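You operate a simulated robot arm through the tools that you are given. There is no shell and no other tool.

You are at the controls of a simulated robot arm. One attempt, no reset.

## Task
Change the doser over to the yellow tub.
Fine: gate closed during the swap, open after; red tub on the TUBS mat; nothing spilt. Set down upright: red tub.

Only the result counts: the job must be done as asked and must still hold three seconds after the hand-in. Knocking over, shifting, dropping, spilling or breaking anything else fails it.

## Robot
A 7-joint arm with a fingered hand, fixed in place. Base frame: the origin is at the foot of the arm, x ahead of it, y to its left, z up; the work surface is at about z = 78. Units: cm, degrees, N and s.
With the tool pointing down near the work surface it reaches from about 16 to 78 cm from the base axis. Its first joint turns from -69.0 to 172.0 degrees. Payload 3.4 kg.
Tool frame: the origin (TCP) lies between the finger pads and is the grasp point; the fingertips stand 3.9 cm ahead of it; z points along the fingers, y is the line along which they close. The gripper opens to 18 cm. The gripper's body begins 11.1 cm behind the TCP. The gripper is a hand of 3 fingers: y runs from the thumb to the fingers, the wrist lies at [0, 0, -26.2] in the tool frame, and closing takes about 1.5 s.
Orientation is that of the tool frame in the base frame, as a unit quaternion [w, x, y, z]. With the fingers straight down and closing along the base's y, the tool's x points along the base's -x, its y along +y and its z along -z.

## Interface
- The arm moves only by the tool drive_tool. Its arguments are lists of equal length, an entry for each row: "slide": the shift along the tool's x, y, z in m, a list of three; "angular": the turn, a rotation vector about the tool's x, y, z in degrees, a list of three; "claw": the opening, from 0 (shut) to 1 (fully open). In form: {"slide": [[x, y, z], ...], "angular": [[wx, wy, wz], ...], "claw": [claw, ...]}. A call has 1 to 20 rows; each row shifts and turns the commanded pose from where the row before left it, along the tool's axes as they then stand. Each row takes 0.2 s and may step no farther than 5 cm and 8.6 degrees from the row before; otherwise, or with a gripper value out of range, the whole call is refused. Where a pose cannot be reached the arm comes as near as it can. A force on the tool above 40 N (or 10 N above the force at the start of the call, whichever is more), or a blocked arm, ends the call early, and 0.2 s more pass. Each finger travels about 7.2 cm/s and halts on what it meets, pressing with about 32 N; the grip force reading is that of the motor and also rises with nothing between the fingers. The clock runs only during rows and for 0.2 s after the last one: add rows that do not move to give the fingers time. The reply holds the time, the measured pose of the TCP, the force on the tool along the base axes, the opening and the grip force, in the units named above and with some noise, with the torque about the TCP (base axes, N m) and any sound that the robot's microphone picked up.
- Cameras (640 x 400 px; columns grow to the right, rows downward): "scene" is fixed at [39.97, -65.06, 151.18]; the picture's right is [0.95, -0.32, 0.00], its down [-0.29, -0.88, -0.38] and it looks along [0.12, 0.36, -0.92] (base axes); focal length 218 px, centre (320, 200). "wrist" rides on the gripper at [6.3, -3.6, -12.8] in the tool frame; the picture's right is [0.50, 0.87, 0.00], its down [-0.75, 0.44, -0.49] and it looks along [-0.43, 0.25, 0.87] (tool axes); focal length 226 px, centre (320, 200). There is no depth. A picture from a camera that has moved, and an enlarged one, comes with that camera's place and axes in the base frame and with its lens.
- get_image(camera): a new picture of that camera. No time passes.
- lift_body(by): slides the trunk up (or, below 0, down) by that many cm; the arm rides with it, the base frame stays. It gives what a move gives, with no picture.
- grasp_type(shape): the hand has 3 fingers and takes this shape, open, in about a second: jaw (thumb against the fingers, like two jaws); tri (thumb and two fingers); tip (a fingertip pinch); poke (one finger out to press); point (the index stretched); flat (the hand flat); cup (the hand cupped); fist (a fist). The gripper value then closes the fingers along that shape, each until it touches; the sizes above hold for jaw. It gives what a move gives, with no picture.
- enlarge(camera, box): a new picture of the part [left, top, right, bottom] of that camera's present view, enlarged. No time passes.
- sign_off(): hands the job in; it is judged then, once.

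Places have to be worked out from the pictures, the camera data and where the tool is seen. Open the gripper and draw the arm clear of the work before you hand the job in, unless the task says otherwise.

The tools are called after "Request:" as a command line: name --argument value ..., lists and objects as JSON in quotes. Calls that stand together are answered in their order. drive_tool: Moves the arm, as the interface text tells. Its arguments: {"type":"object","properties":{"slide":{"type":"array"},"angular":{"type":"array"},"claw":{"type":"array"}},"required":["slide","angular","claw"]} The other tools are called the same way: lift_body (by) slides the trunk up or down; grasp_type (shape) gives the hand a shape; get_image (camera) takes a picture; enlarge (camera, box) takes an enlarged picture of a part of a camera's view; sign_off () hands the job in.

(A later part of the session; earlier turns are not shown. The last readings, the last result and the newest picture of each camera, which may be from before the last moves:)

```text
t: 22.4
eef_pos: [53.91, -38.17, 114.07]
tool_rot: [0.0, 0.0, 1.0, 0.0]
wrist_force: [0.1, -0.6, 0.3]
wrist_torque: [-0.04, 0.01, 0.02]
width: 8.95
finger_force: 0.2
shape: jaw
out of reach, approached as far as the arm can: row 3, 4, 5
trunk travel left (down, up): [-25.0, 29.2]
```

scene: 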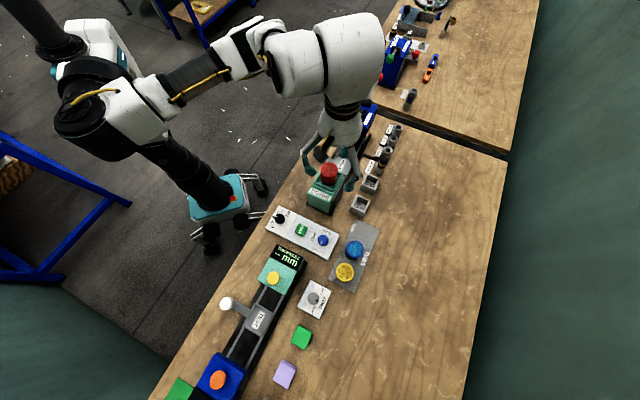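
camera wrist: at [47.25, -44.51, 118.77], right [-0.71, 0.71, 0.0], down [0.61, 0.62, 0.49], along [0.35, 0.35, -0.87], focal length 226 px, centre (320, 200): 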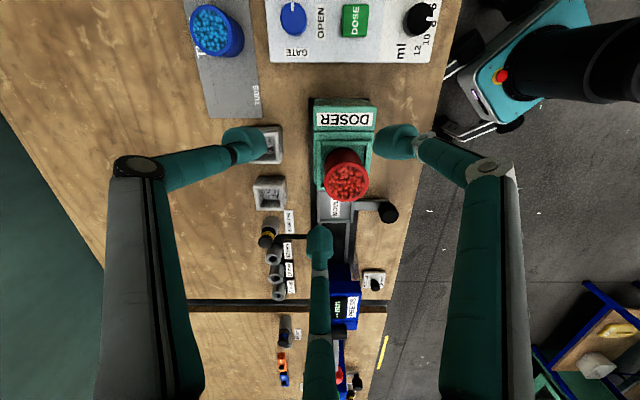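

Height helps only slightly. I'll test whether yaw matters by turning the hand another 45° clockwise and trying again.

Request:
drive_tool --slide '[[0, 0, 0], [0, 0, 0], [0, 0, 0], [0, 0, 0], [0, 0, 0], [0, 0, 0], [0.0106, 0.0106, 0], [0.0106, 0.0106, 0], [0.0106, 0.0106, 0], [0, 0, 0]]' --angular '[[0, 0, 7.5], [0, 0, 7.5], [0, 0, 7.5], [0, 0, 7.5], [0, 0, 7.5], [0, 0, 7.5], [0, 0, 0], [0, 0, 0], [0, 0, 0], [0, 0, 0]]' --claw '[0.5, 0.5, 0.5, 0.5, 0.5, 0.5, 0.5, 0.5, 0.5, 0.5]'

Request:
get_image --camera "scene"

```text
t: 24.6
eef_pos: [53.83, -38.24, 114.12]
tool_rot: [0.001, 0.384, 0.924, -0.001]
wrist_force: [-0.6, -0.3, -0.6]
wrist_torque: [0.01, 0.01, -0.01]
width: 8.95
finger_force: 0.1
shape: jaw
out of reach, approached as far as the arm can: row 7, 8, 9
trunk travel left (down, up): [-25.0, 29.2]
```

```text
taken
```

scene: 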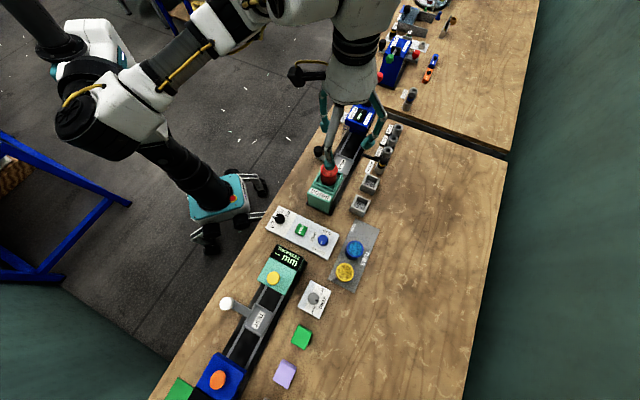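

Yaw makes no difference, so the limit is on the wrist position. I'll go back near the starting pose and approach +y from there, to see whether the limit depends on the path taken.

Request:
drive_tool --slide '[[0, 0, 0], [0, 0, 0], [0, 0, 0], [0, 0, 0], [0, 0, 0], [0, 0, 0], [-0.031, -0.013, -0.003], [-0.031, -0.013, -0.003], [0, 0, 0], [0, 0.02, 0], [0, 0.02, 0], [0, 0.02, 0], [0, 0, 0]]' --angular '[[0, 0, -7.5], [0, 0, -7.5], [0, 0, -7.5], [0, 0, -7.5], [0, 0, -7.5], [0, 0, -7.5], [0, 0, 0], [0, 0, 0], [0, 0, 0], [0, 0, 0], [0, 0, 0], [0, 0, 0], [0, 0, 0]]' --claw '[0.5, 0.5, 0.5, 0.5, 0.5, 0.5, 0.5, 0.5, 0.5, 0.5, 0.5, 0.5, 0.5]'

Request:
get_image --camera "scene"

```text
t: 27.4
eef_pos: [60.03, -34.72, 114.61]
tool_rot: [0.001, 0.001, 1.0, 0.0]
wrist_force: [-0.2, -1.1, 1.0]
wrist_torque: [0.04, 0.01, 0.01]
width: 8.97
finger_force: 0.1
shape: jaw
trunk travel left (down, up): [-25.0, 29.2]
```

```text
taken
```

scene: 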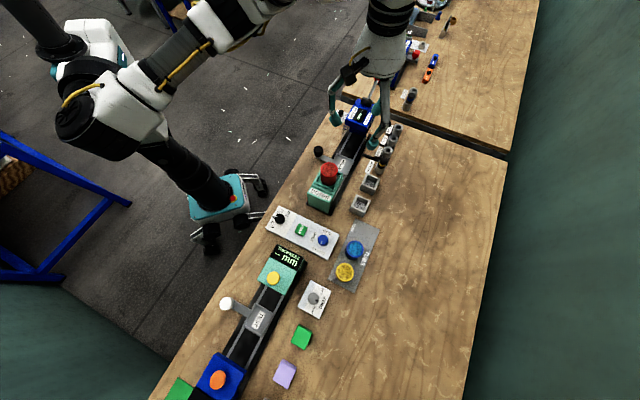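

It reached (60.0, -34.7) without trouble. Now I'll step in -x towards the tub position at this height.

Request:
drive_tool --slide '[[0.017, 0, 0], [0.017, 0, 0], [0.017, 0, 0], [0.017, 0.004, 0], [0, 0, 0]]' --angular '[[0, 0, 0], [0, 0, 0], [0, 0, 0], [0, 0, 0], [0, 0, 0]]' --claw '[0.5, 0.5, 0.5, 0.5, 0.5]'

```text
t: 28.6
eef_pos: [56.59, -36.66, 115.42]
tool_rot: [0.001, -0.001, 1.0, -0.001]
wrist_force: [0.3, 0.0, -0.1]
wrist_torque: [-0.03, 0.0, 0.0]
width: 8.97
finger_force: 0.1
shape: jaw
out of reach, approached as far as the arm can: row 1, 2, 3, 4
trunk travel left (down, up): [-25.0, 29.2]
```

The boundary is a slanted line at about 67 cm radius, so the arm is folded too much for this height. I'll raise the trunk 12 cm so the arm hangs lower relative to its shoulder, and test again.

Request:
lift_body --by 12

Request:
drive_tool --slide '[[0, 0, 0.04], [0, 0, 0.04], [0, 0, 0.04], [0, 0, 0.04], [0, 0, 0.04], [0, 0, 0], [0.012, 0.008, 0], [0.012, 0.008, 0], [0.012, 0.008, 0], [0, 0, 0]]' --angular '[[0, 0, 0], [0, 0, 0], [0, 0, 0], [0, 0, 0], [0, 0, 0], [0, 0, 0], [0, 0, 0], [0, 0, 0], [0, 0, 0], [0, 0, 0]]' --claw '[0.5, 0.5, 0.5, 0.5, 0.5, 0.5, 0.5, 0.5, 0.5, 0.5]'

```text
t: 30.1
eef_pos: [56.62, -36.61, 127.3]
tool_rot: [0.0, 0.001, 1.0, 0.0]
wrist_force: [-0.1, 0.0, -0.7]
wrist_torque: [0.01, 0.03, 0.0]
width: 8.93
finger_force: 0.0
shape: jaw
trunk travel left (down, up): [-37.0, 17.2]
```

```text
t: 32.3
eef_pos: [54.89, -37.01, 107.09]
tool_rot: [0.001, 0.0, 1.0, -0.001]
wrist_force: [-1.1, -0.1, -0.1]
wrist_torque: [0.01, 0.01, 0.0]
width: 8.95
finger_force: 0.0
shape: jaw
out of reach, approached as far as the arm can: row 7, 8, 9
trunk travel left (down, up): [-37.0, 17.2]
```

It's slightly better but still short at (54.9, -37.0). I'll look at the arm's posture.

Request:
get_image --camera "scene"

Request:
enlarge --camera "scene" --box '[0, 0, 400, 250]'

Request:
get_image --camera "wrist"

```text
taken
```

scene: 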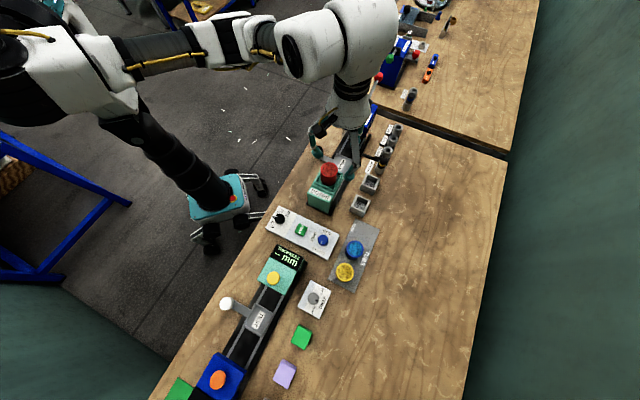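

```text
1.60 times, centred on (200, 125) of scene
camera zoom: at [39.97, -65.06, 151.18], right [0.95, -0.32, 0.0], down [-0.29, -0.88, -0.38], along [0.12, 0.36, -0.92], focal length 349 px, centre (512, 320)
```

zoom: 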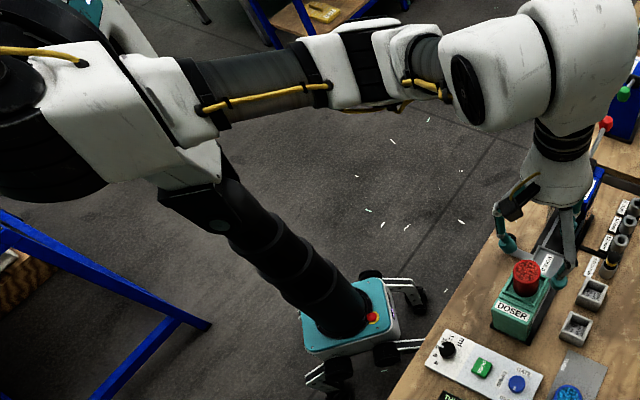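

```text
taken
camera wrist: at [48.49, -40.5, 119.83], right [-0.5, 0.87, 0.0], down [0.75, 0.43, 0.49], along [0.43, 0.24, -0.87], focal length 226 px, centre (320, 200)
```

wrist: 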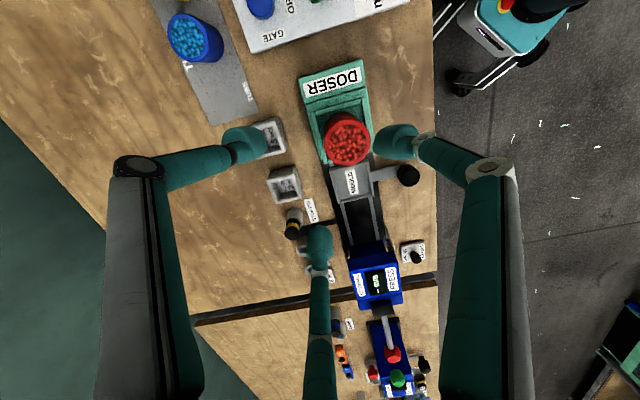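

The red tub is only about 3 cm beyond the reached point. The stated reach is best near table height relative to the shoulder, so I'll raise the trunk another 14 cm, bring the hand back down to z ≈ 107, and retry.

Request:
lift_body --by 14

Request:
drive_tool --slide '[[0, 0, 0.035], [0, 0, 0.035], [0, 0, 0.035], [0, 0, 0.035], [0, 0, 0], [0.006, 0.01, 0], [0.006, 0.01, 0], [0.005, 0.008, 0], [0, 0, 0]]' --angular '[[0, 0, 0], [0, 0, 0], [0, 0, 0], [0, 0, 0], [0, 0, 0], [0, 0, 0], [0, 0, 0], [0, 0, 0], [0, 0, 0]]' --claw '[0.5, 0.5, 0.5, 0.5, 0.5, 0.5, 0.5, 0.5, 0.5]'

```text
t: 34.0
eef_pos: [54.83, -37.03, 121.14]
tool_rot: [-0.001, 0.001, 1.0, -0.001]
wrist_force: [-0.2, 0.9, -0.4]
wrist_torque: [0.01, -0.03, 0.04]
width: 8.98
finger_force: 0.2
shape: jaw
trunk travel left (down, up): [-51.0, 3.2]
```

```text
t: 36.0
eef_pos: [53.27, -34.14, 107.18]
tool_rot: [0.001, 0.001, 1.0, -0.001]
wrist_force: [-0.5, 0.2, -0.9]
wrist_torque: [-0.01, 0.01, 0.03]
width: 8.97
finger_force: 0.0
shape: jaw
trunk travel left (down, up): [-51.0, 3.2]
```

With the trunk raised, the arm now reaches (53.3, -34.1, 107.2), right over the red tub. I'll check the alignment with the wrist camera.

Request:
get_image --camera "wrist"

Request:
enlarge --camera "wrist" --box '[240, 60, 400, 200]'

Request:
enlarge --camera "scene" --box '[280, 90, 400, 220]'

```text
taken
camera wrist: at [46.88, -37.64, 119.84], right [-0.5, 0.87, 0.0], down [0.75, 0.44, 0.49], along [0.43, 0.24, -0.87], focal length 226 px, centre (320, 200)
```

wrist: 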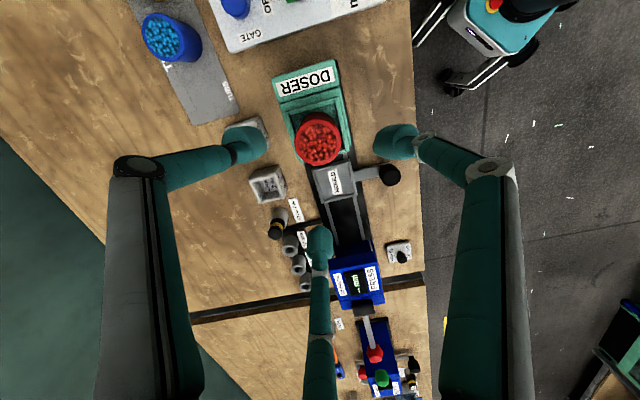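

```text
2.86 times, centred on (320, 130) of wrist
camera zoom: at [46.88, -37.64, 119.84], right [-0.5, 0.87, 0.0], down [0.75, 0.44, 0.49], along [0.43, 0.24, -0.87], focal length 646 px, centre (320, 400)
```

zoom: 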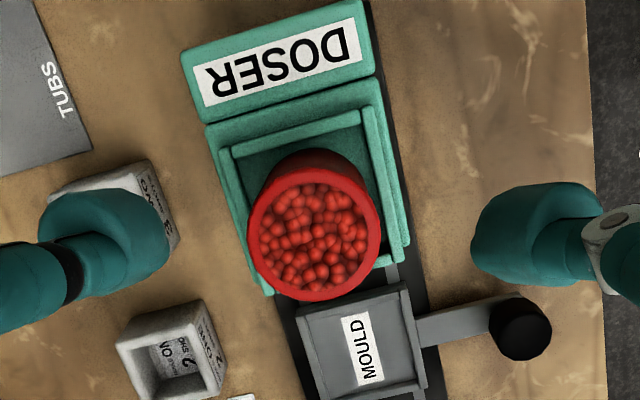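

```text
3.08 times, centred on (340, 155) of scene
camera zoom: at [39.97, -65.06, 151.18], right [0.95, -0.32, 0.0], down [-0.29, -0.88, -0.38], along [0.12, 0.36, -0.92], focal length 671 px, centre (258, 338)
```

zoom: 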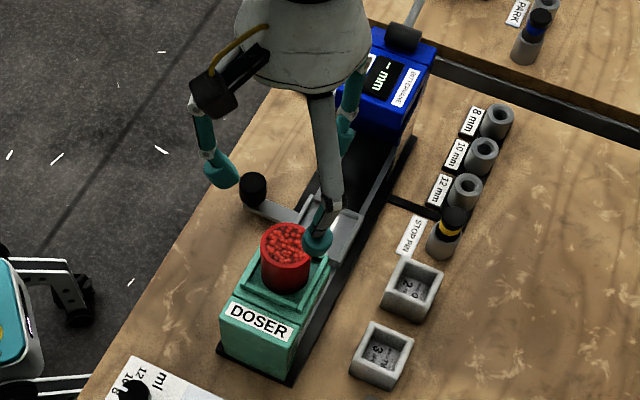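

The red rim is centred at about (53.1, -34.35, 94.2), and the socket wall top is near z = 89.5. I'll go down to TCP z ≈ 95, so the tips are around 91, with the hand open 9 cm around the tub.

Request:
drive_tool --slide '[[0.0017, -0.0021, 0.03], [0, 0, 0.03], [0, 0, 0.025], [0, 0, 0.02], [0, 0, 0.01], [0, 0, 0.007], [0, 0, 0], [0, 0, 0]]' --angular '[[0, 0, 0], [0, 0, 0], [0, 0, 0], [0, 0, 0], [0, 0, 0], [0, 0, 0], [0, 0, 0], [0, 0, 0]]' --claw '[0.5, 0.5, 0.5, 0.5, 0.5, 0.5, 0.5, 0.5]'

Request:
get_image --camera "wrist"

Request:
enlarge --camera "scene" --box '[280, 90, 400, 220]'

```text
t: 37.8
eef_pos: [53.03, -34.45, 95.04]
tool_rot: [0.001, 0.001, 1.0, 0.0]
wrist_force: [-0.7, -0.3, -0.1]
wrist_torque: [0.02, 0.03, 0.04]
width: 8.97
finger_force: 0.0
shape: jaw
trunk travel left (down, up): [-51.0, 3.2]
```

```text
taken
camera wrist: at [46.7, -37.94, 107.67], right [-0.5, 0.87, 0.0], down [0.75, 0.44, 0.49], along [0.43, 0.24, -0.87], focal length 226 px, centre (320, 200)
```

wrist: 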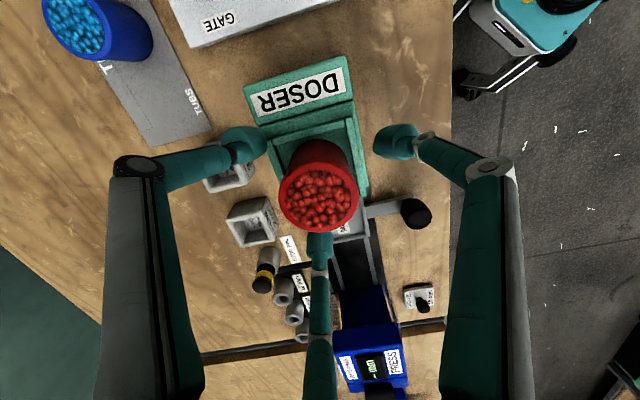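

```text
3.08 times, centred on (340, 155) of scene
camera zoom: at [39.97, -65.06, 151.18], right [0.95, -0.32, 0.0], down [-0.29, -0.88, -0.38], along [0.12, 0.36, -0.92], focal length 671 px, centre (258, 338)
```

zoom: 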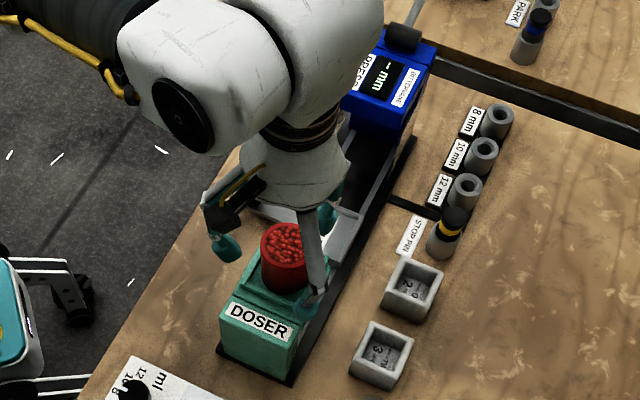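

The tub is centred between the fingers at TCP level. I'll close on it gradually.

Request:
drive_tool --slide '[[0, 0, 0], [0, 0, 0], [0, 0, 0], [0, 0, 0], [0, 0, 0], [0, 0, 0]]' --angular '[[0, 0, 0], [0, 0, 0], [0, 0, 0], [0, 0, 0], [0, 0, 0], [0, 0, 0]]' --claw '[0.42, 0.35, 0.3, 0.25, 0.2, 0.2]'

Request:
get_image --camera "wrist"

Request:
enlarge --camera "scene" --box '[290, 130, 370, 220]'

```text
t: 39.2
eef_pos: [53.02, -34.48, 94.97]
tool_rot: [0.001, 0.001, 1.0, -0.001]
wrist_force: [0.1, 0.3, -0.7]
wrist_torque: [-0.01, -0.01, -0.01]
width: 4.28
finger_force: 32.0
shape: jaw
trunk travel left (down, up): [-51.0, 3.2]
```

```text
taken
camera wrist: at [46.7, -37.95, 107.68], right [-0.5, 0.87, 0.0], down [0.75, 0.44, 0.49], along [0.43, 0.24, -0.87], focal length 226 px, centre (320, 200)
```

wrist: 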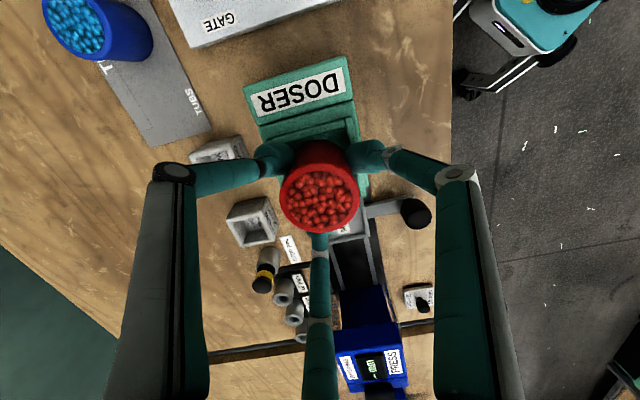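

```text
4.44 times, centred on (330, 175) of scene
camera zoom: at [39.97, -65.06, 151.18], right [0.95, -0.32, 0.0], down [-0.29, -0.88, -0.38], along [0.12, 0.36, -0.92], focal length 970 px, centre (276, 311)
```

zoom: 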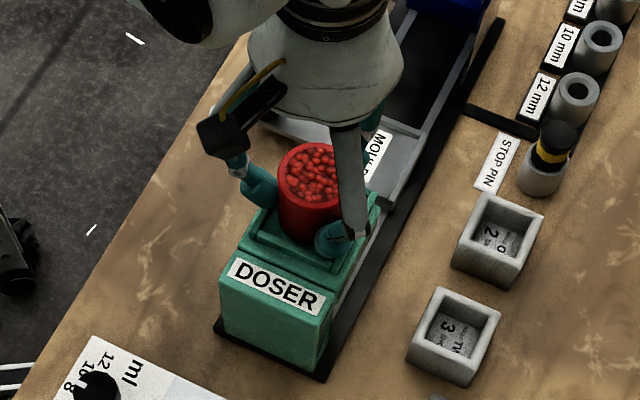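

The red tub is gripped with a motor force of 32 N and the arm sees almost no load. I'll lift it straight up slowly, 4 cm first, and check it comes out upright.

Request:
drive_tool --slide '[[0, 0, -0.005], [0, 0, -0.01], [0, 0, -0.012], [0, 0, -0.013], [0, 0, 0]]' --angular '[[0, 0, 0], [0, 0, 0], [0, 0, 0], [0, 0, 0], [0, 0, 0]]' --claw '[0.15, 0.15, 0.15, 0.15, 0.15]'

Request:
get_image --camera "wrist"

Request:
enlarge --camera "scene" --box '[290, 130, 370, 220]'

```text
t: 40.4
eef_pos: [53.12, -34.54, 98.87]
tool_rot: [0.0, 0.001, 1.0, -0.001]
wrist_force: [-0.1, 0.7, -1.4]
wrist_torque: [-0.01, -0.02, 0.0]
width: 4.27
finger_force: 32.4
shape: jaw
trunk travel left (down, up): [-51.0, 3.2]
```

```text
taken
camera wrist: at [46.72, -37.95, 111.67], right [-0.5, 0.87, 0.0], down [0.75, 0.43, 0.49], along [0.43, 0.24, -0.87], focal length 226 px, centre (320, 200)
```

wrist: 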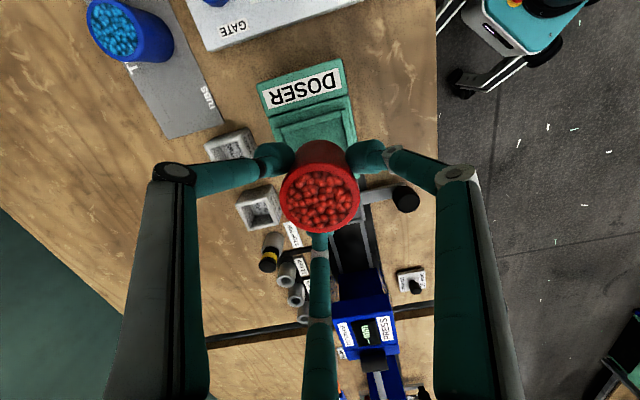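

```text
4.44 times, centred on (330, 175) of scene
camera zoom: at [39.97, -65.06, 151.18], right [0.95, -0.32, 0.0], down [-0.29, -0.88, -0.38], along [0.12, 0.36, -0.92], focal length 970 px, centre (276, 311)
```

zoom: 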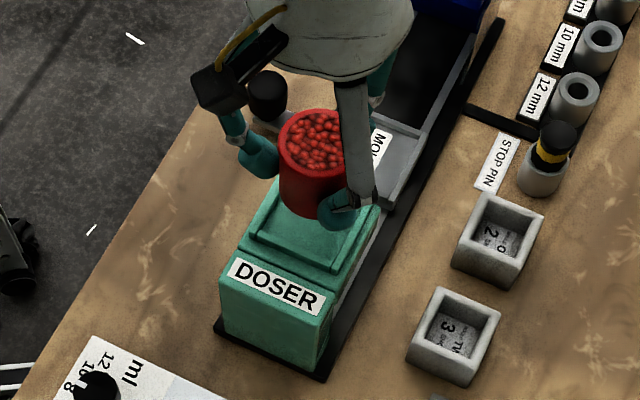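

The red tub is out of the socket, upright and steady. I'll lift it to about z = 106 and carry it slowly towards the free spot on the mat near (59.0, -52.5).

Request:
drive_tool --slide '[[0, 0, -0.015], [0, 0, -0.02], [0, 0, -0.02], [0, 0, -0.015], [-0.003, -0.009, 0], [-0.006, -0.018, 0], [-0.006, -0.018, 0], [-0.006, -0.018, 0], [-0.006, -0.018, 0], [-0.006, -0.018, 0], [-0.006, -0.018, 0], [-0.006, -0.018, 0], [-0.006, -0.018, 0], [-0.006, -0.018, 0], [-0.002, -0.008, 0], [0, 0, 0], [0, 0, 0]]' --angular '[[0, 0, 0], [0, 0, 0], [0, 0, 0], [0, 0, 0], [0, 0, 0], [0, 0, 0], [0, 0, 0], [0, 0, 0], [0, 0, 0], [0, 0, 0], [0, 0, 0], [0, 0, 0], [0, 0, 0], [0, 0, 0], [0, 0, 0], [0, 0, 0], [0, 0, 0]]' --claw '[0.15, 0.15, 0.15, 0.15, 0.15, 0.15, 0.15, 0.15, 0.15, 0.15, 0.15, 0.15, 0.15, 0.15, 0.15, 0.15, 0.15]'

Request:
get_image --camera "wrist"

Request:
get_image --camera "scene"

```text
t: 44.0
eef_pos: [58.98, -52.34, 105.91]
tool_rot: [0.001, 0.001, 1.0, 0.0]
wrist_force: [-0.5, 0.9, -0.7]
wrist_torque: [-0.01, 0.0, 0.03]
width: 4.24
finger_force: 32.0
shape: jaw
trunk travel left (down, up): [-51.0, 3.2]
```

```text
taken
camera wrist: at [52.61, -55.86, 118.71], right [-0.5, 0.87, 0.0], down [0.75, 0.44, 0.49], along [0.43, 0.24, -0.87], focal length 226 px, centre (320, 200)
```

wrist: 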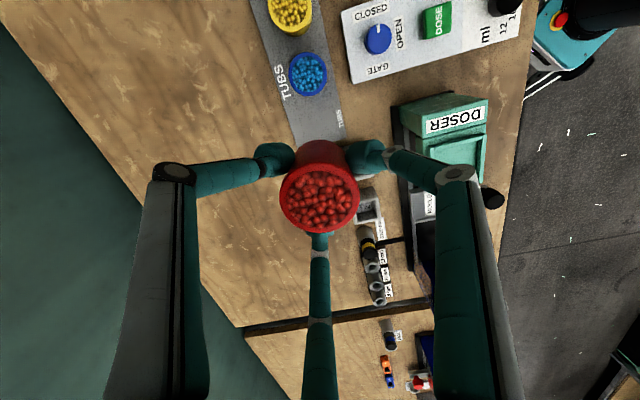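

```text
taken
```

scene: 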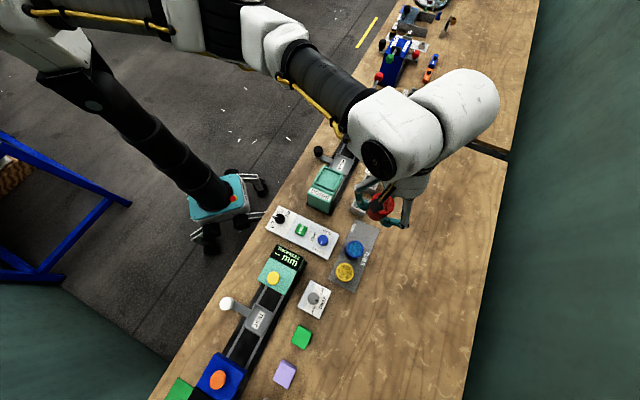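

The arm holds (59.0, -52.3, 105.9) over the free end of the mat with the tub upright. Lowering the trunk keeps this arm posture and drops the tub straight down, so I'll lower it 14 cm to hover above the mat.

Request:
lift_body --by -7

Request:
lift_body --by -7

Request:
get_image --camera "wrist"

Request:
enlarge --camera "scene" --box '[310, 160, 430, 300]'

```text
t: 45.0
eef_pos: [58.96, -52.37, 98.92]
tool_rot: [0.001, 0.001, 1.0, -0.002]
wrist_force: [1.3, 0.7, -0.3]
wrist_torque: [0.0, 0.0, 0.0]
width: 4.25
finger_force: 31.9
shape: jaw
trunk travel left (down, up): [-44.0, 10.2]
```

```text
t: 46.1
eef_pos: [58.94, -52.45, 91.96]
tool_rot: [0.001, 0.001, 1.0, -0.001]
wrist_force: [0.1, -0.2, 0.6]
wrist_torque: [0.0, -0.02, -0.02]
width: 4.26
finger_force: 32.2
shape: jaw
trunk travel left (down, up): [-37.0, 17.2]
```

```text
taken
camera wrist: at [52.54, -55.82, 104.76], right [-0.5, 0.87, 0.0], down [0.75, 0.44, 0.49], along [0.43, 0.24, -0.87], focal length 226 px, centre (320, 200)
```

wrist: 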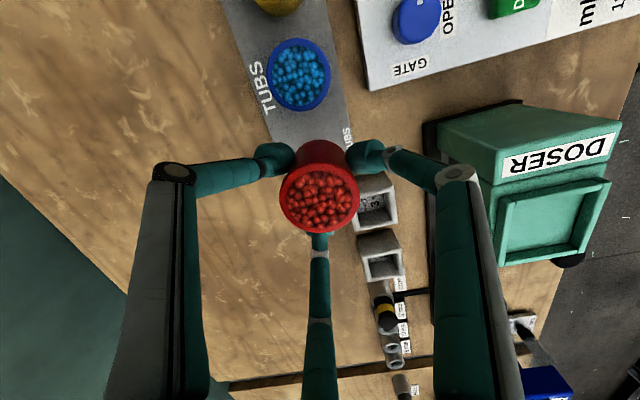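

```text
2.86 times, centred on (370, 230) of scene
camera zoom: at [39.97, -65.06, 151.18], right [0.95, -0.32, 0.0], down [-0.29, -0.88, -0.38], along [0.12, 0.36, -0.92], focal length 623 px, centre (177, 114)
```

zoom: 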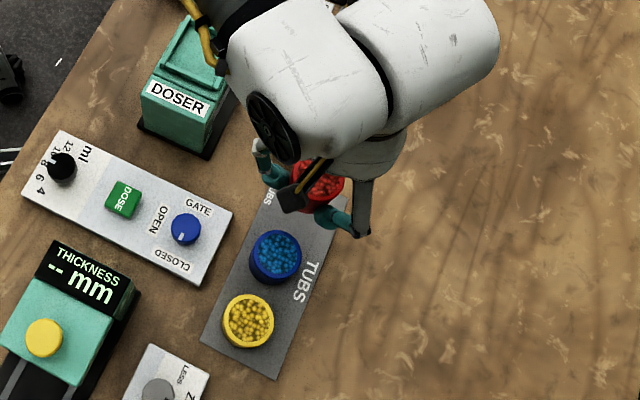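

The tub hovers over the free end of the mat, clear of the blue tub, with an expected touch-down at TCP z ≈ 85. I'll go down to about 86.3 first.

Request:
drive_tool --slide '[[0, 0, 0.015], [0, 0, 0.018], [0, 0, 0.014], [0, 0, 0.01], [0, 0, 0], [0, 0, 0]]' --angular '[[0, 0, 0], [0, 0, 0], [0, 0, 0], [0, 0, 0], [0, 0, 0], [0, 0, 0]]' --claw '[0.15, 0.15, 0.15, 0.15, 0.15, 0.15]'

Request:
get_image --camera "wrist"

Request:
enlarge --camera "scene" --box '[330, 190, 410, 270]'

```text
t: 47.5
eef_pos: [58.88, -52.22, 86.25]
tool_rot: [0.001, 0.001, 1.0, 0.0]
wrist_force: [-0.3, 0.0, -1.3]
wrist_torque: [0.01, 0.0, 0.0]
width: 4.26
finger_force: 32.0
shape: jaw
trunk travel left (down, up): [-37.0, 17.2]
```

```text
taken
camera wrist: at [52.57, -55.82, 98.97], right [-0.5, 0.87, 0.0], down [0.75, 0.44, 0.49], along [0.43, 0.24, -0.87], focal length 226 px, centre (320, 200)
```

wrist: 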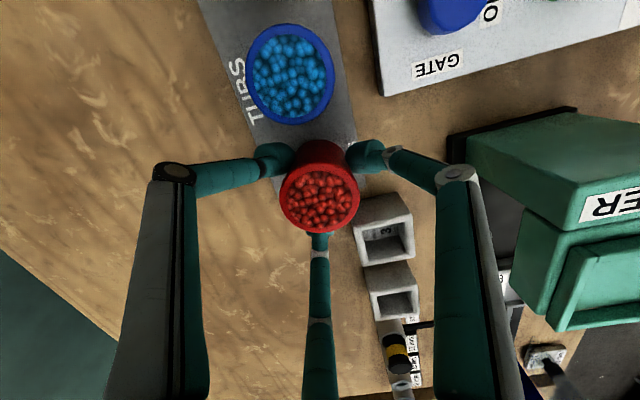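

```text
5.00 times, centred on (370, 230) of scene
camera zoom: at [39.97, -65.06, 151.18], right [0.95, -0.32, 0.0], down [-0.29, -0.88, -0.38], along [0.12, 0.36, -0.92], focal length 1091 px, centre (70, 50)
```

zoom: 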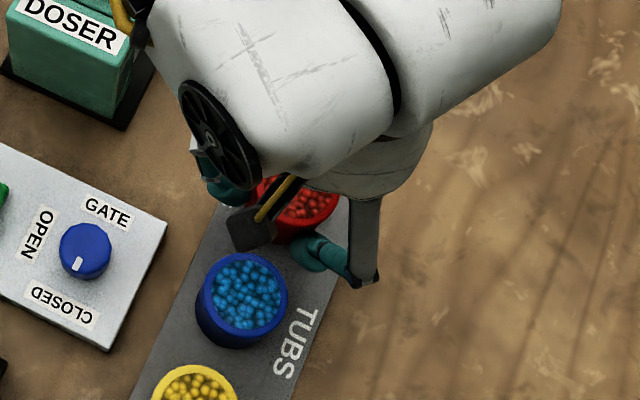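

No contact yet at TCP z = 86.25, and the gap to the blue tub is clear. I'll go on in small steps and watch the vertical force.

Request:
drive_tool --slide '[[0, 0, 0.004], [0, 0, 0]]' --angular '[[0, 0, 0], [0, 0, 0]]' --claw '[0.15, 0.15]'

Request:
drive_tool --slide '[[0, 0, 0.003], [0, 0, 0]]' --angular '[[0, 0, 0], [0, 0, 0]]' --claw '[0.15, 0.15]'

```text
t: 48.1
eef_pos: [58.96, -52.34, 85.83]
tool_rot: [0.001, 0.0, 1.0, -0.001]
wrist_force: [1.1, 0.6, -0.7]
wrist_torque: [0.0, 0.0, -0.01]
width: 4.24
finger_force: 31.8
shape: jaw
trunk travel left (down, up): [-37.0, 17.2]
```

```text
t: 48.7
eef_pos: [59.02, -52.29, 85.53]
tool_rot: [0.001, 0.001, 1.0, 0.0]
wrist_force: [0.0, -0.5, -1.2]
wrist_torque: [-0.01, 0.03, 0.01]
width: 4.27
finger_force: 31.9
shape: jaw
trunk travel left (down, up): [-37.0, 17.2]
```

Still no contact at z = 85.5. I'll continue with 2–3 mm steps.

Request:
drive_tool --slide '[[0, 0, 0.0025], [0, 0, 0]]' --angular '[[0, 0, 0], [0, 0, 0]]' --claw '[0.15, 0.15]'

Request:
drive_tool --slide '[[0, 0, 0.002], [0, 0, 0]]' --angular '[[0, 0, 0], [0, 0, 0]]' --claw '[0.15, 0.15]'

```text
t: 49.3
eef_pos: [58.89, -52.24, 85.2]
tool_rot: [0.001, 0.001, 1.0, -0.001]
wrist_force: [-0.6, -0.3, -0.3]
wrist_torque: [0.0, 0.03, 0.01]
width: 4.26
finger_force: 31.4
shape: jaw
trunk travel left (down, up): [-37.0, 17.2]
```

```text
t: 49.9
eef_pos: [59.01, -52.33, 85.06]
tool_rot: [0.001, 0.001, 1.0, -0.001]
wrist_force: [0.7, -0.1, -1.4]
wrist_torque: [0.0, -0.02, 0.02]
width: 4.25
finger_force: 31.8
shape: jaw
trunk travel left (down, up): [-37.0, 17.2]
```

There's no touch yet at z = 85.06. I'll take a few more 2 mm steps.

Request:
drive_tool --slide '[[0, 0, 0.002], [0, 0, 0]]' --angular '[[0, 0, 0], [0, 0, 0]]' --claw '[0.15, 0.15]'

Request:
drive_tool --slide '[[0, 0, 0.002], [0, 0, 0]]' --angular '[[0, 0, 0], [0, 0, 0]]' --claw '[0.15, 0.15]'

Request:
enlarge --camera "wrist" --box '[220, 10, 420, 250]'

```text
t: 50.5
eef_pos: [59.11, -52.35, 84.84]
tool_rot: [0.001, 0.002, 1.0, 0.0]
wrist_force: [0.0, 0.7, -0.7]
wrist_torque: [0.02, -0.01, -0.02]
width: 4.29
finger_force: 32.5
shape: jaw
trunk travel left (down, up): [-37.0, 17.2]
```

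```text
t: 51.1
eef_pos: [58.92, -52.43, 84.67]
tool_rot: [0.001, 0.002, 1.0, -0.001]
wrist_force: [-0.2, 0.1, -0.1]
wrist_torque: [0.0, 0.02, 0.01]
width: 4.26
finger_force: 32.2
shape: jaw
trunk travel left (down, up): [-37.0, 17.2]
```

```text
1.67 times, centred on (320, 130) of wrist
camera zoom: at [52.6, -55.85, 97.4], right [-0.5, 0.87, 0.0], down [0.75, 0.44, 0.49], along [0.43, 0.24, -0.87], focal length 377 px, centre (320, 317)
```

zoom: 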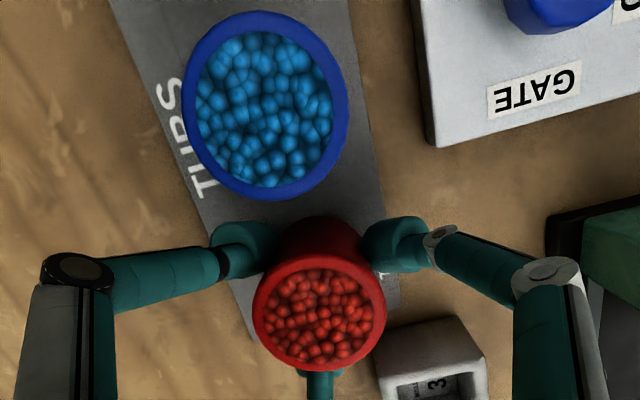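

The red rim looks about level with the blue rim, within a few millimetres, so contact should be close. I'll continue in 2 mm steps.

Request:
drive_tool --slide '[[0, 0, 0.002], [0, 0, 0]]' --angular '[[0, 0, 0], [0, 0, 0]]' --claw '[0.15, 0.15]'

Request:
drive_tool --slide '[[0, 0, 0.002], [0, 0, 0]]' --angular '[[0, 0, 0], [0, 0, 0]]' --claw '[0.15, 0.15]'

```text
t: 51.7
eef_pos: [58.9, -52.4, 84.44]
tool_rot: [0.001, 0.001, 1.0, -0.001]
wrist_force: [0.2, 0.1, -0.9]
wrist_torque: [0.02, -0.02, -0.01]
width: 4.23
finger_force: 32.0
shape: jaw
trunk travel left (down, up): [-37.0, 17.2]
```

```text
t: 52.3
eef_pos: [58.99, -52.38, 84.26]
tool_rot: [0.0, 0.002, 1.0, -0.001]
wrist_force: [-0.1, 0.5, -1.4]
wrist_torque: [-0.03, -0.02, -0.01]
width: 4.28
finger_force: 32.5
shape: jaw
trunk travel left (down, up): [-37.0, 17.2]
```

Still free at z = 84.26. I'll keep stepping down 2 mm at a time.

Request:
drive_tool --slide '[[0, 0, 0.002], [0, 0, 0]]' --angular '[[0, 0, 0], [0, 0, 0]]' --claw '[0.15, 0.15]'

Request:
drive_tool --slide '[[0, 0, 0.002], [0, 0, 0]]' --angular '[[0, 0, 0], [0, 0, 0]]' --claw '[0.15, 0.15]'

Request:
enlarge --camera "scene" --box '[335, 195, 395, 255]'

```text
t: 52.9
eef_pos: [58.93, -52.29, 84.11]
tool_rot: [0.001, 0.002, 1.0, -0.001]
wrist_force: [-0.5, 0.4, -1.4]
wrist_torque: [-0.02, 0.0, 0.0]
width: 4.24
finger_force: 32.4
shape: jaw
trunk travel left (down, up): [-37.0, 17.2]
```

```text
t: 53.5
eef_pos: [58.97, -52.33, 83.99]
tool_rot: [0.001, 0.001, 1.0, -0.001]
wrist_force: [0.2, 1.0, 4.6]
wrist_torque: [-0.07, 0.03, 0.02]
width: 4.23
finger_force: 31.8
shape: jaw
trunk travel left (down, up): [-37.0, 17.2]
```

```text
6.67 times, centred on (365, 225) of scene
camera zoom: at [39.97, -65.06, 151.18], right [0.95, -0.32, 0.0], down [-0.29, -0.88, -0.38], along [0.12, 0.36, -0.92], focal length 1454 px, centre (20, 33)
```

zoom: 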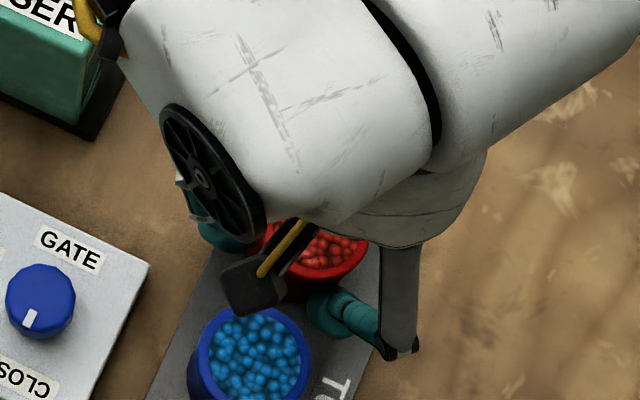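

The vertical force rose to +4.6 N at z = 83.99, so the tub is standing on the mat. I'll open the fingers gently to about 7.5 cm and let the tub settle.

Request:
drive_tool --slide '[[0, 0, 0], [0, 0, 0], [0, 0, 0], [0, 0, 0], [0, 0, 0], [0, 0, 0], [0, 0, 0]]' --angular '[[0, 0, 0], [0, 0, 0], [0, 0, 0], [0, 0, 0], [0, 0, 0], [0, 0, 0], [0, 0, 0]]' --claw '[0.22, 0.26, 0.3, 0.35, 0.4, 0.42, 0.42]'

Request:
get_image --camera "wrist"

```text
t: 55.1
eef_pos: [58.97, -52.32, 83.98]
tool_rot: [0.001, 0.001, 1.0, 0.0]
wrist_force: [-0.5, -1.1, 0.0]
wrist_torque: [0.03, 0.0, -0.05]
width: 7.51
finger_force: 0.0
shape: jaw
trunk travel left (down, up): [-37.0, 17.2]
```

```text
taken
camera wrist: at [52.61, -55.84, 96.64], right [-0.5, 0.87, 0.0], down [0.75, 0.44, 0.49], along [0.43, 0.24, -0.87], focal length 226 px, centre (320, 200)
```

wrist: 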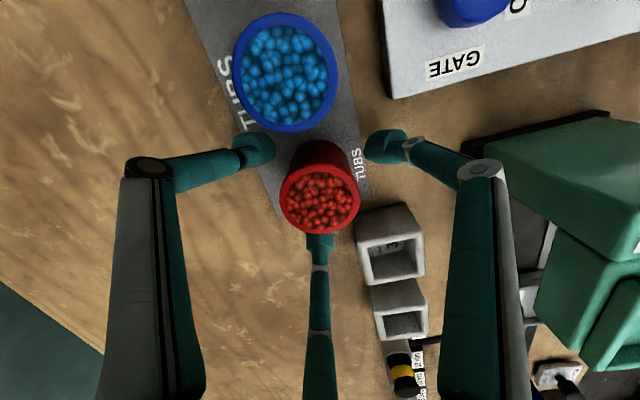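

The red tub stands upright on the mat and the fingers are clear of it. I'll rise straight up and check the result.

Request:
drive_tool --slide '[[0, 0, -0.01], [0, 0, -0.02], [0, 0, -0.03], [0, 0, -0.03], [0, 0, -0.03], [0, 0, -0.02], [0, 0, 0]]' --angular '[[0, 0, 0], [0, 0, 0], [0, 0, 0], [0, 0, 0], [0, 0, 0], [0, 0, 0], [0, 0, 0]]' --claw '[0.42, 0.42, 0.42, 0.42, 0.42, 0.42, 0.42]'

Request:
get_image --camera "wrist"

Request:
enlarge --camera "wrist" --box '[200, 0, 400, 200]'

Request:
get_image --camera "scene"

```text
t: 56.7
eef_pos: [58.9, -52.45, 97.85]
tool_rot: [0.001, 0.001, 1.0, -0.001]
wrist_force: [-0.4, -0.6, -0.1]
wrist_torque: [0.02, 0.0, -0.01]
width: 7.49
finger_force: 0.1
shape: jaw
trunk travel left (down, up): [-37.0, 17.2]
```

```text
taken
camera wrist: at [52.61, -55.81, 110.63], right [-0.5, 0.87, 0.0], down [0.75, 0.44, 0.49], along [0.43, 0.24, -0.87], focal length 226 px, centre (320, 200)
```

wrist: 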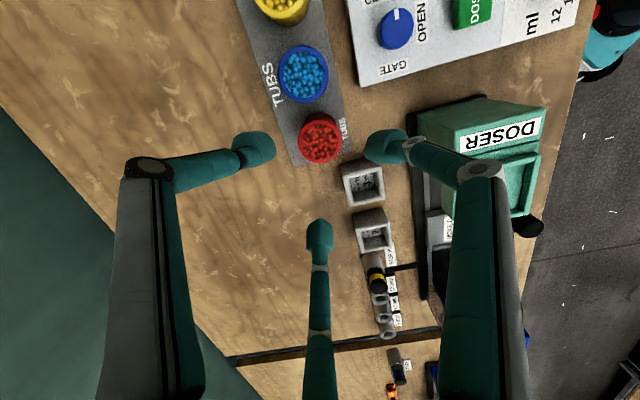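

```text
2.00 times, centred on (300, 100) of wrist
camera zoom: at [52.61, -55.81, 110.63], right [-0.5, 0.87, 0.0], down [0.75, 0.44, 0.49], along [0.43, 0.24, -0.87], focal length 452 px, centre (360, 400)
```

zoom: 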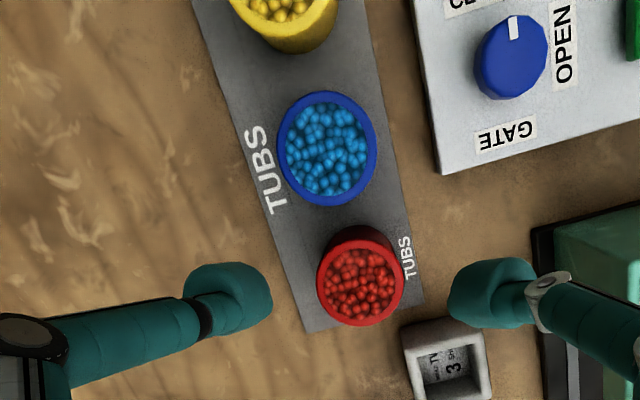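

```text
taken
```

scene: 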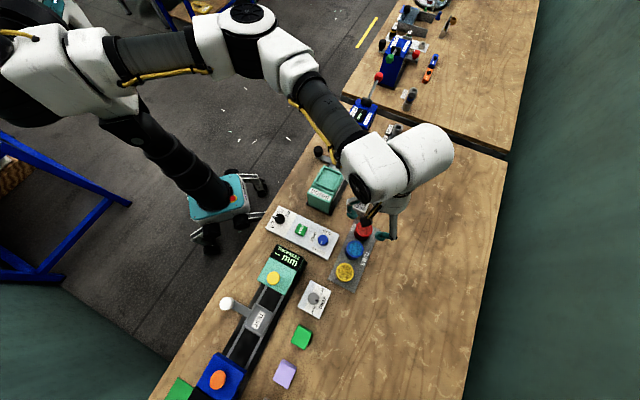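

The red tub stands on the mat with the blue and yellow tubs undisturbed. Next I'll turn the hand 45° so the thumb points away from the blue tub, and move over the yellow tub near (48.6, -62.8).

Request:
drive_tool --slide '[[0, 0, 0], [0, 0, 0], [0, 0, 0], [0, 0, 0], [0, 0, 0], [0, 0, 0], [0, -0.0245, 0], [0, -0.0245, 0], [0, -0.0245, 0], [0, -0.0245, 0], [0, -0.0245, 0], [0, -0.0245, 0], [0, 0, 0], [0, 0, 0]]' --angular '[[0, 0, 7.5], [0, 0, 7.5], [0, 0, 7.5], [0, 0, 7.5], [0, 0, 7.5], [0, 0, 7.5], [0, 0, 0], [0, 0, 0], [0, 0, 0], [0, 0, 0], [0, 0, 0], [0, 0, 0], [0, 0, 0], [0, 0, 0]]' --claw '[0.42, 0.42, 0.42, 0.42, 0.42, 0.42, 0.42, 0.42, 0.42, 0.42, 0.42, 0.42, 0.42, 0.42]'

Request:
get_image --camera "wrist"

Request:
enlarge --camera "wrist" --box '[220, 60, 420, 220]'

Request:
get_image --camera "scene"

```text
t: 59.7
eef_pos: [48.51, -62.7, 97.88]
tool_rot: [0.001, 0.384, 0.923, 0.0]
wrist_force: [-0.3, 0.7, 0.3]
wrist_torque: [-0.01, 0.0, -0.03]
width: 7.51
finger_force: 0.0
shape: jaw
trunk travel left (down, up): [-37.0, 17.2]
```

```text
taken
camera wrist: at [41.51, -60.71, 110.62], right [0.26, 0.97, 0.0], down [0.84, -0.23, 0.49], along [0.48, -0.13, -0.87], focal length 226 px, centre (320, 200)
```

wrist: 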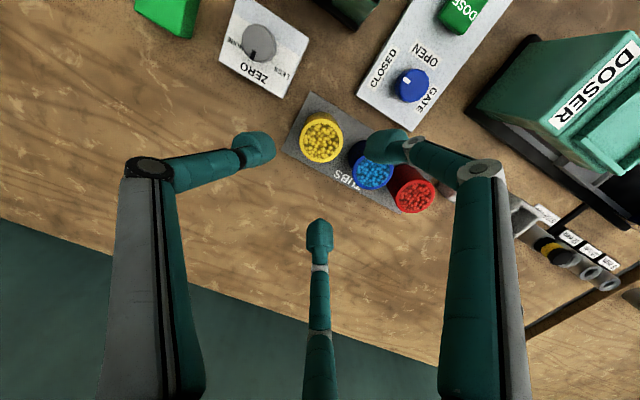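

```text
2.50 times, centred on (320, 140) of wrist
camera zoom: at [41.51, -60.71, 110.62], right [0.26, 0.97, 0.0], down [0.84, -0.23, 0.49], along [0.48, -0.13, -0.87], focal length 565 px, centre (320, 350)
```

zoom: 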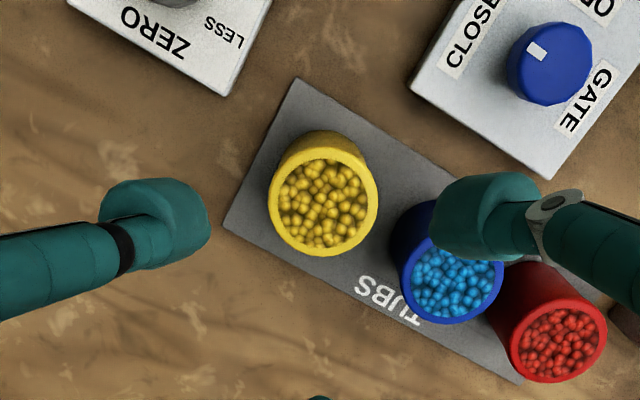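

```text
taken
```

scene: 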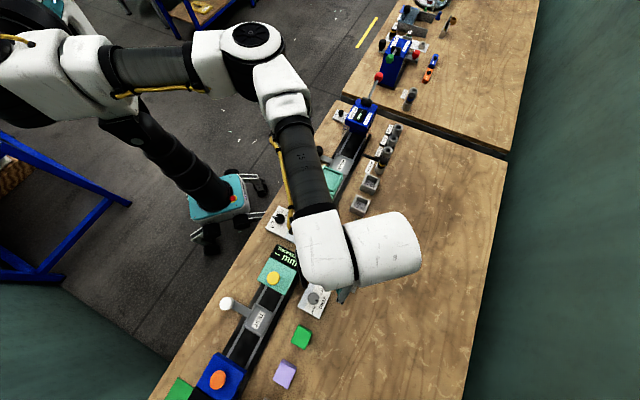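

The yellow tub is centred under the hand at about (48.55, -62.6), and the fingers straddle the blue tub's direction. I'll go down to TCP z ≈ 84, the same grip height as for the red tub, with a slightly narrower opening.

Request:
drive_tool --slide '[[0.0005, 0.0009, 0.02], [0, 0, 0.03], [0, 0, 0.03], [0, 0, 0.02], [0, 0, 0.015], [0, 0, 0.01], [0, 0, 0.008], [0, 0, 0], [0, 0, 0]]' --angular '[[0, 0, 0], [0, 0, 0], [0, 0, 0], [0, 0, 0], [0, 0, 0], [0, 0, 0], [0, 0, 0], [0, 0, 0], [0, 0, 0]]' --claw '[0.4, 0.38, 0.38, 0.38, 0.38, 0.38, 0.38, 0.38, 0.38]'

Request:
get_image --camera "wrist"

Request:
enlarge --camera "wrist" --box '[220, 100, 420, 260]'

```text
t: 61.7
eef_pos: [48.49, -62.59, 84.55]
tool_rot: [0.001, 0.384, 0.923, -0.001]
wrist_force: [0.2, -0.7, 0.4]
wrist_torque: [-0.01, -0.02, 0.01]
width: 6.9
finger_force: 0.1
shape: jaw
trunk travel left (down, up): [-37.0, 17.2]
```

```text
taken
camera wrist: at [41.49, -60.67, 97.31], right [0.26, 0.97, 0.0], down [0.84, -0.23, 0.49], along [0.48, -0.13, -0.87], focal length 226 px, centre (320, 200)
```

wrist: 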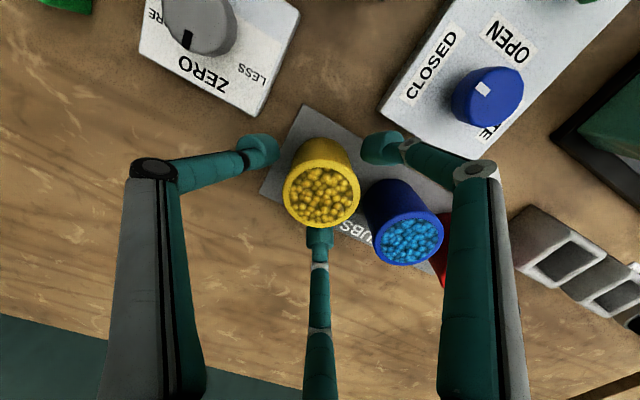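

```text
2.50 times, centred on (320, 180) of wrist
camera zoom: at [41.49, -60.67, 97.31], right [0.26, 0.97, 0.0], down [0.84, -0.23, 0.49], along [0.48, -0.13, -0.87], focal length 565 px, centre (320, 250)
```

zoom: 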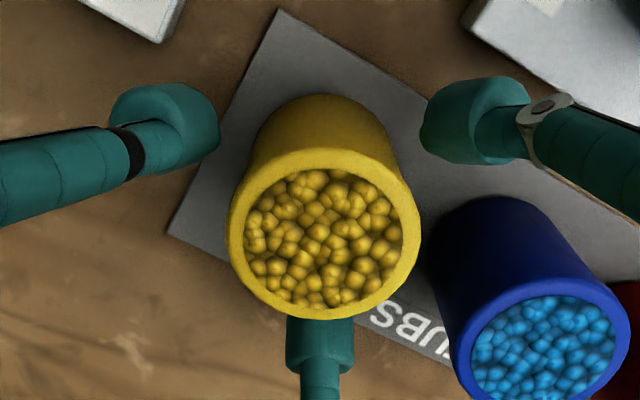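

The yellow tub is centred within about 1 mm. I'll lower the last 5 mm and close on it gradually.

Request:
drive_tool --slide '[[0, 0.0008, 0.0055], [0, 0, 0], [0, 0, 0], [0, 0, 0], [0, 0, 0], [0, 0, 0], [0, 0, 0], [0, 0, 0]]' --angular '[[0, 0, 0], [0, 0, 0], [0, 0, 0], [0, 0, 0], [0, 0, 0], [0, 0, 0], [0, 0, 0], [0, 0, 0]]' --claw '[0.38, 0.36, 0.32, 0.28, 0.24, 0.2, 0.15, 0.15]'

Request:
get_image --camera "wrist"

```text
t: 63.5
eef_pos: [48.62, -62.77, 83.98]
tool_rot: [0.001, 0.384, 0.924, -0.001]
wrist_force: [0.6, 0.4, -0.4]
wrist_torque: [0.01, -0.01, -0.03]
width: 4.43
finger_force: 31.5
shape: jaw
trunk travel left (down, up): [-37.0, 17.2]
```

```text
taken
camera wrist: at [41.55, -60.6, 96.76], right [0.26, 0.97, 0.0], down [0.84, -0.23, 0.49], along [0.48, -0.13, -0.87], focal length 226 px, centre (320, 200)
```

wrist: 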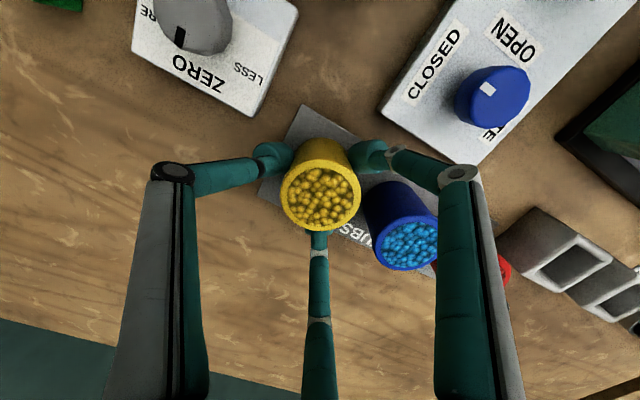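

The yellow tub is gripped with a motor force of 31.5 N. I'll lift 3 cm slowly and check it.

Request:
drive_tool --slide '[[0, 0, -0.004], [0, 0, -0.008], [0, 0, -0.01], [0, 0, -0.01], [0, 0, 0]]' --angular '[[0, 0, 0], [0, 0, 0], [0, 0, 0], [0, 0, 0], [0, 0, 0]]' --claw '[0.15, 0.15, 0.15, 0.15, 0.15]'

Request:
enlarge --camera "wrist" --box '[220, 100, 440, 280]'

Request:
enlarge --camera "scene" --box '[280, 200, 420, 320]'

```text
t: 64.7
eef_pos: [48.52, -62.7, 87.19]
tool_rot: [0.0, 0.383, 0.924, -0.001]
wrist_force: [0.5, -0.5, 0.1]
wrist_torque: [-0.04, 0.0, -0.03]
width: 4.39
finger_force: 31.4
shape: jaw
trunk travel left (down, up): [-37.0, 17.2]
```

```text
2.22 times, centred on (330, 190) of wrist
camera zoom: at [41.52, -60.59, 99.95], right [0.26, 0.97, 0.0], down [0.84, -0.23, 0.49], along [0.48, -0.13, -0.87], focal length 502 px, centre (298, 222)
```

zoom: 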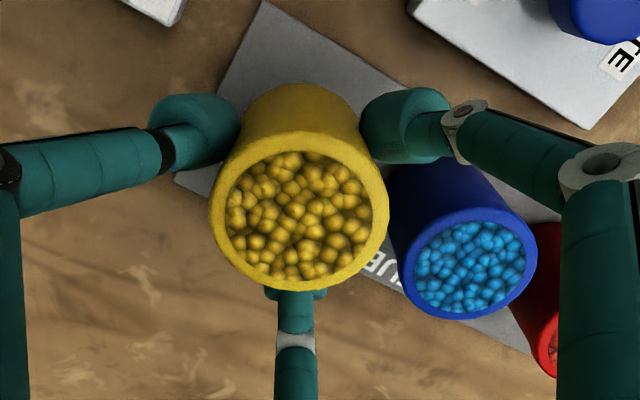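

```text
3.33 times, centred on (350, 260) of scene
camera zoom: at [39.97, -65.06, 151.18], right [0.95, -0.32, 0.0], down [-0.29, -0.88, -0.38], along [0.12, 0.36, -0.92], focal length 727 px, centre (220, 0)
```

zoom: 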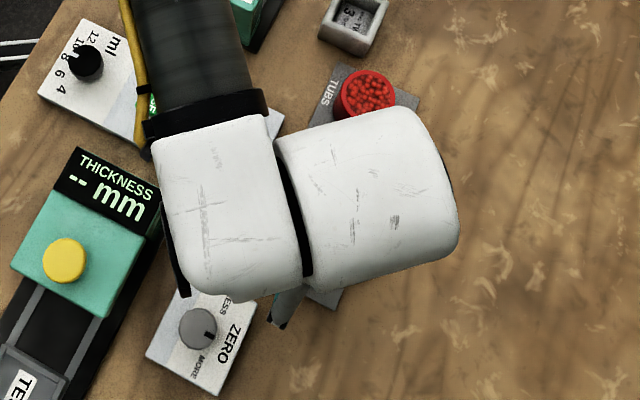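

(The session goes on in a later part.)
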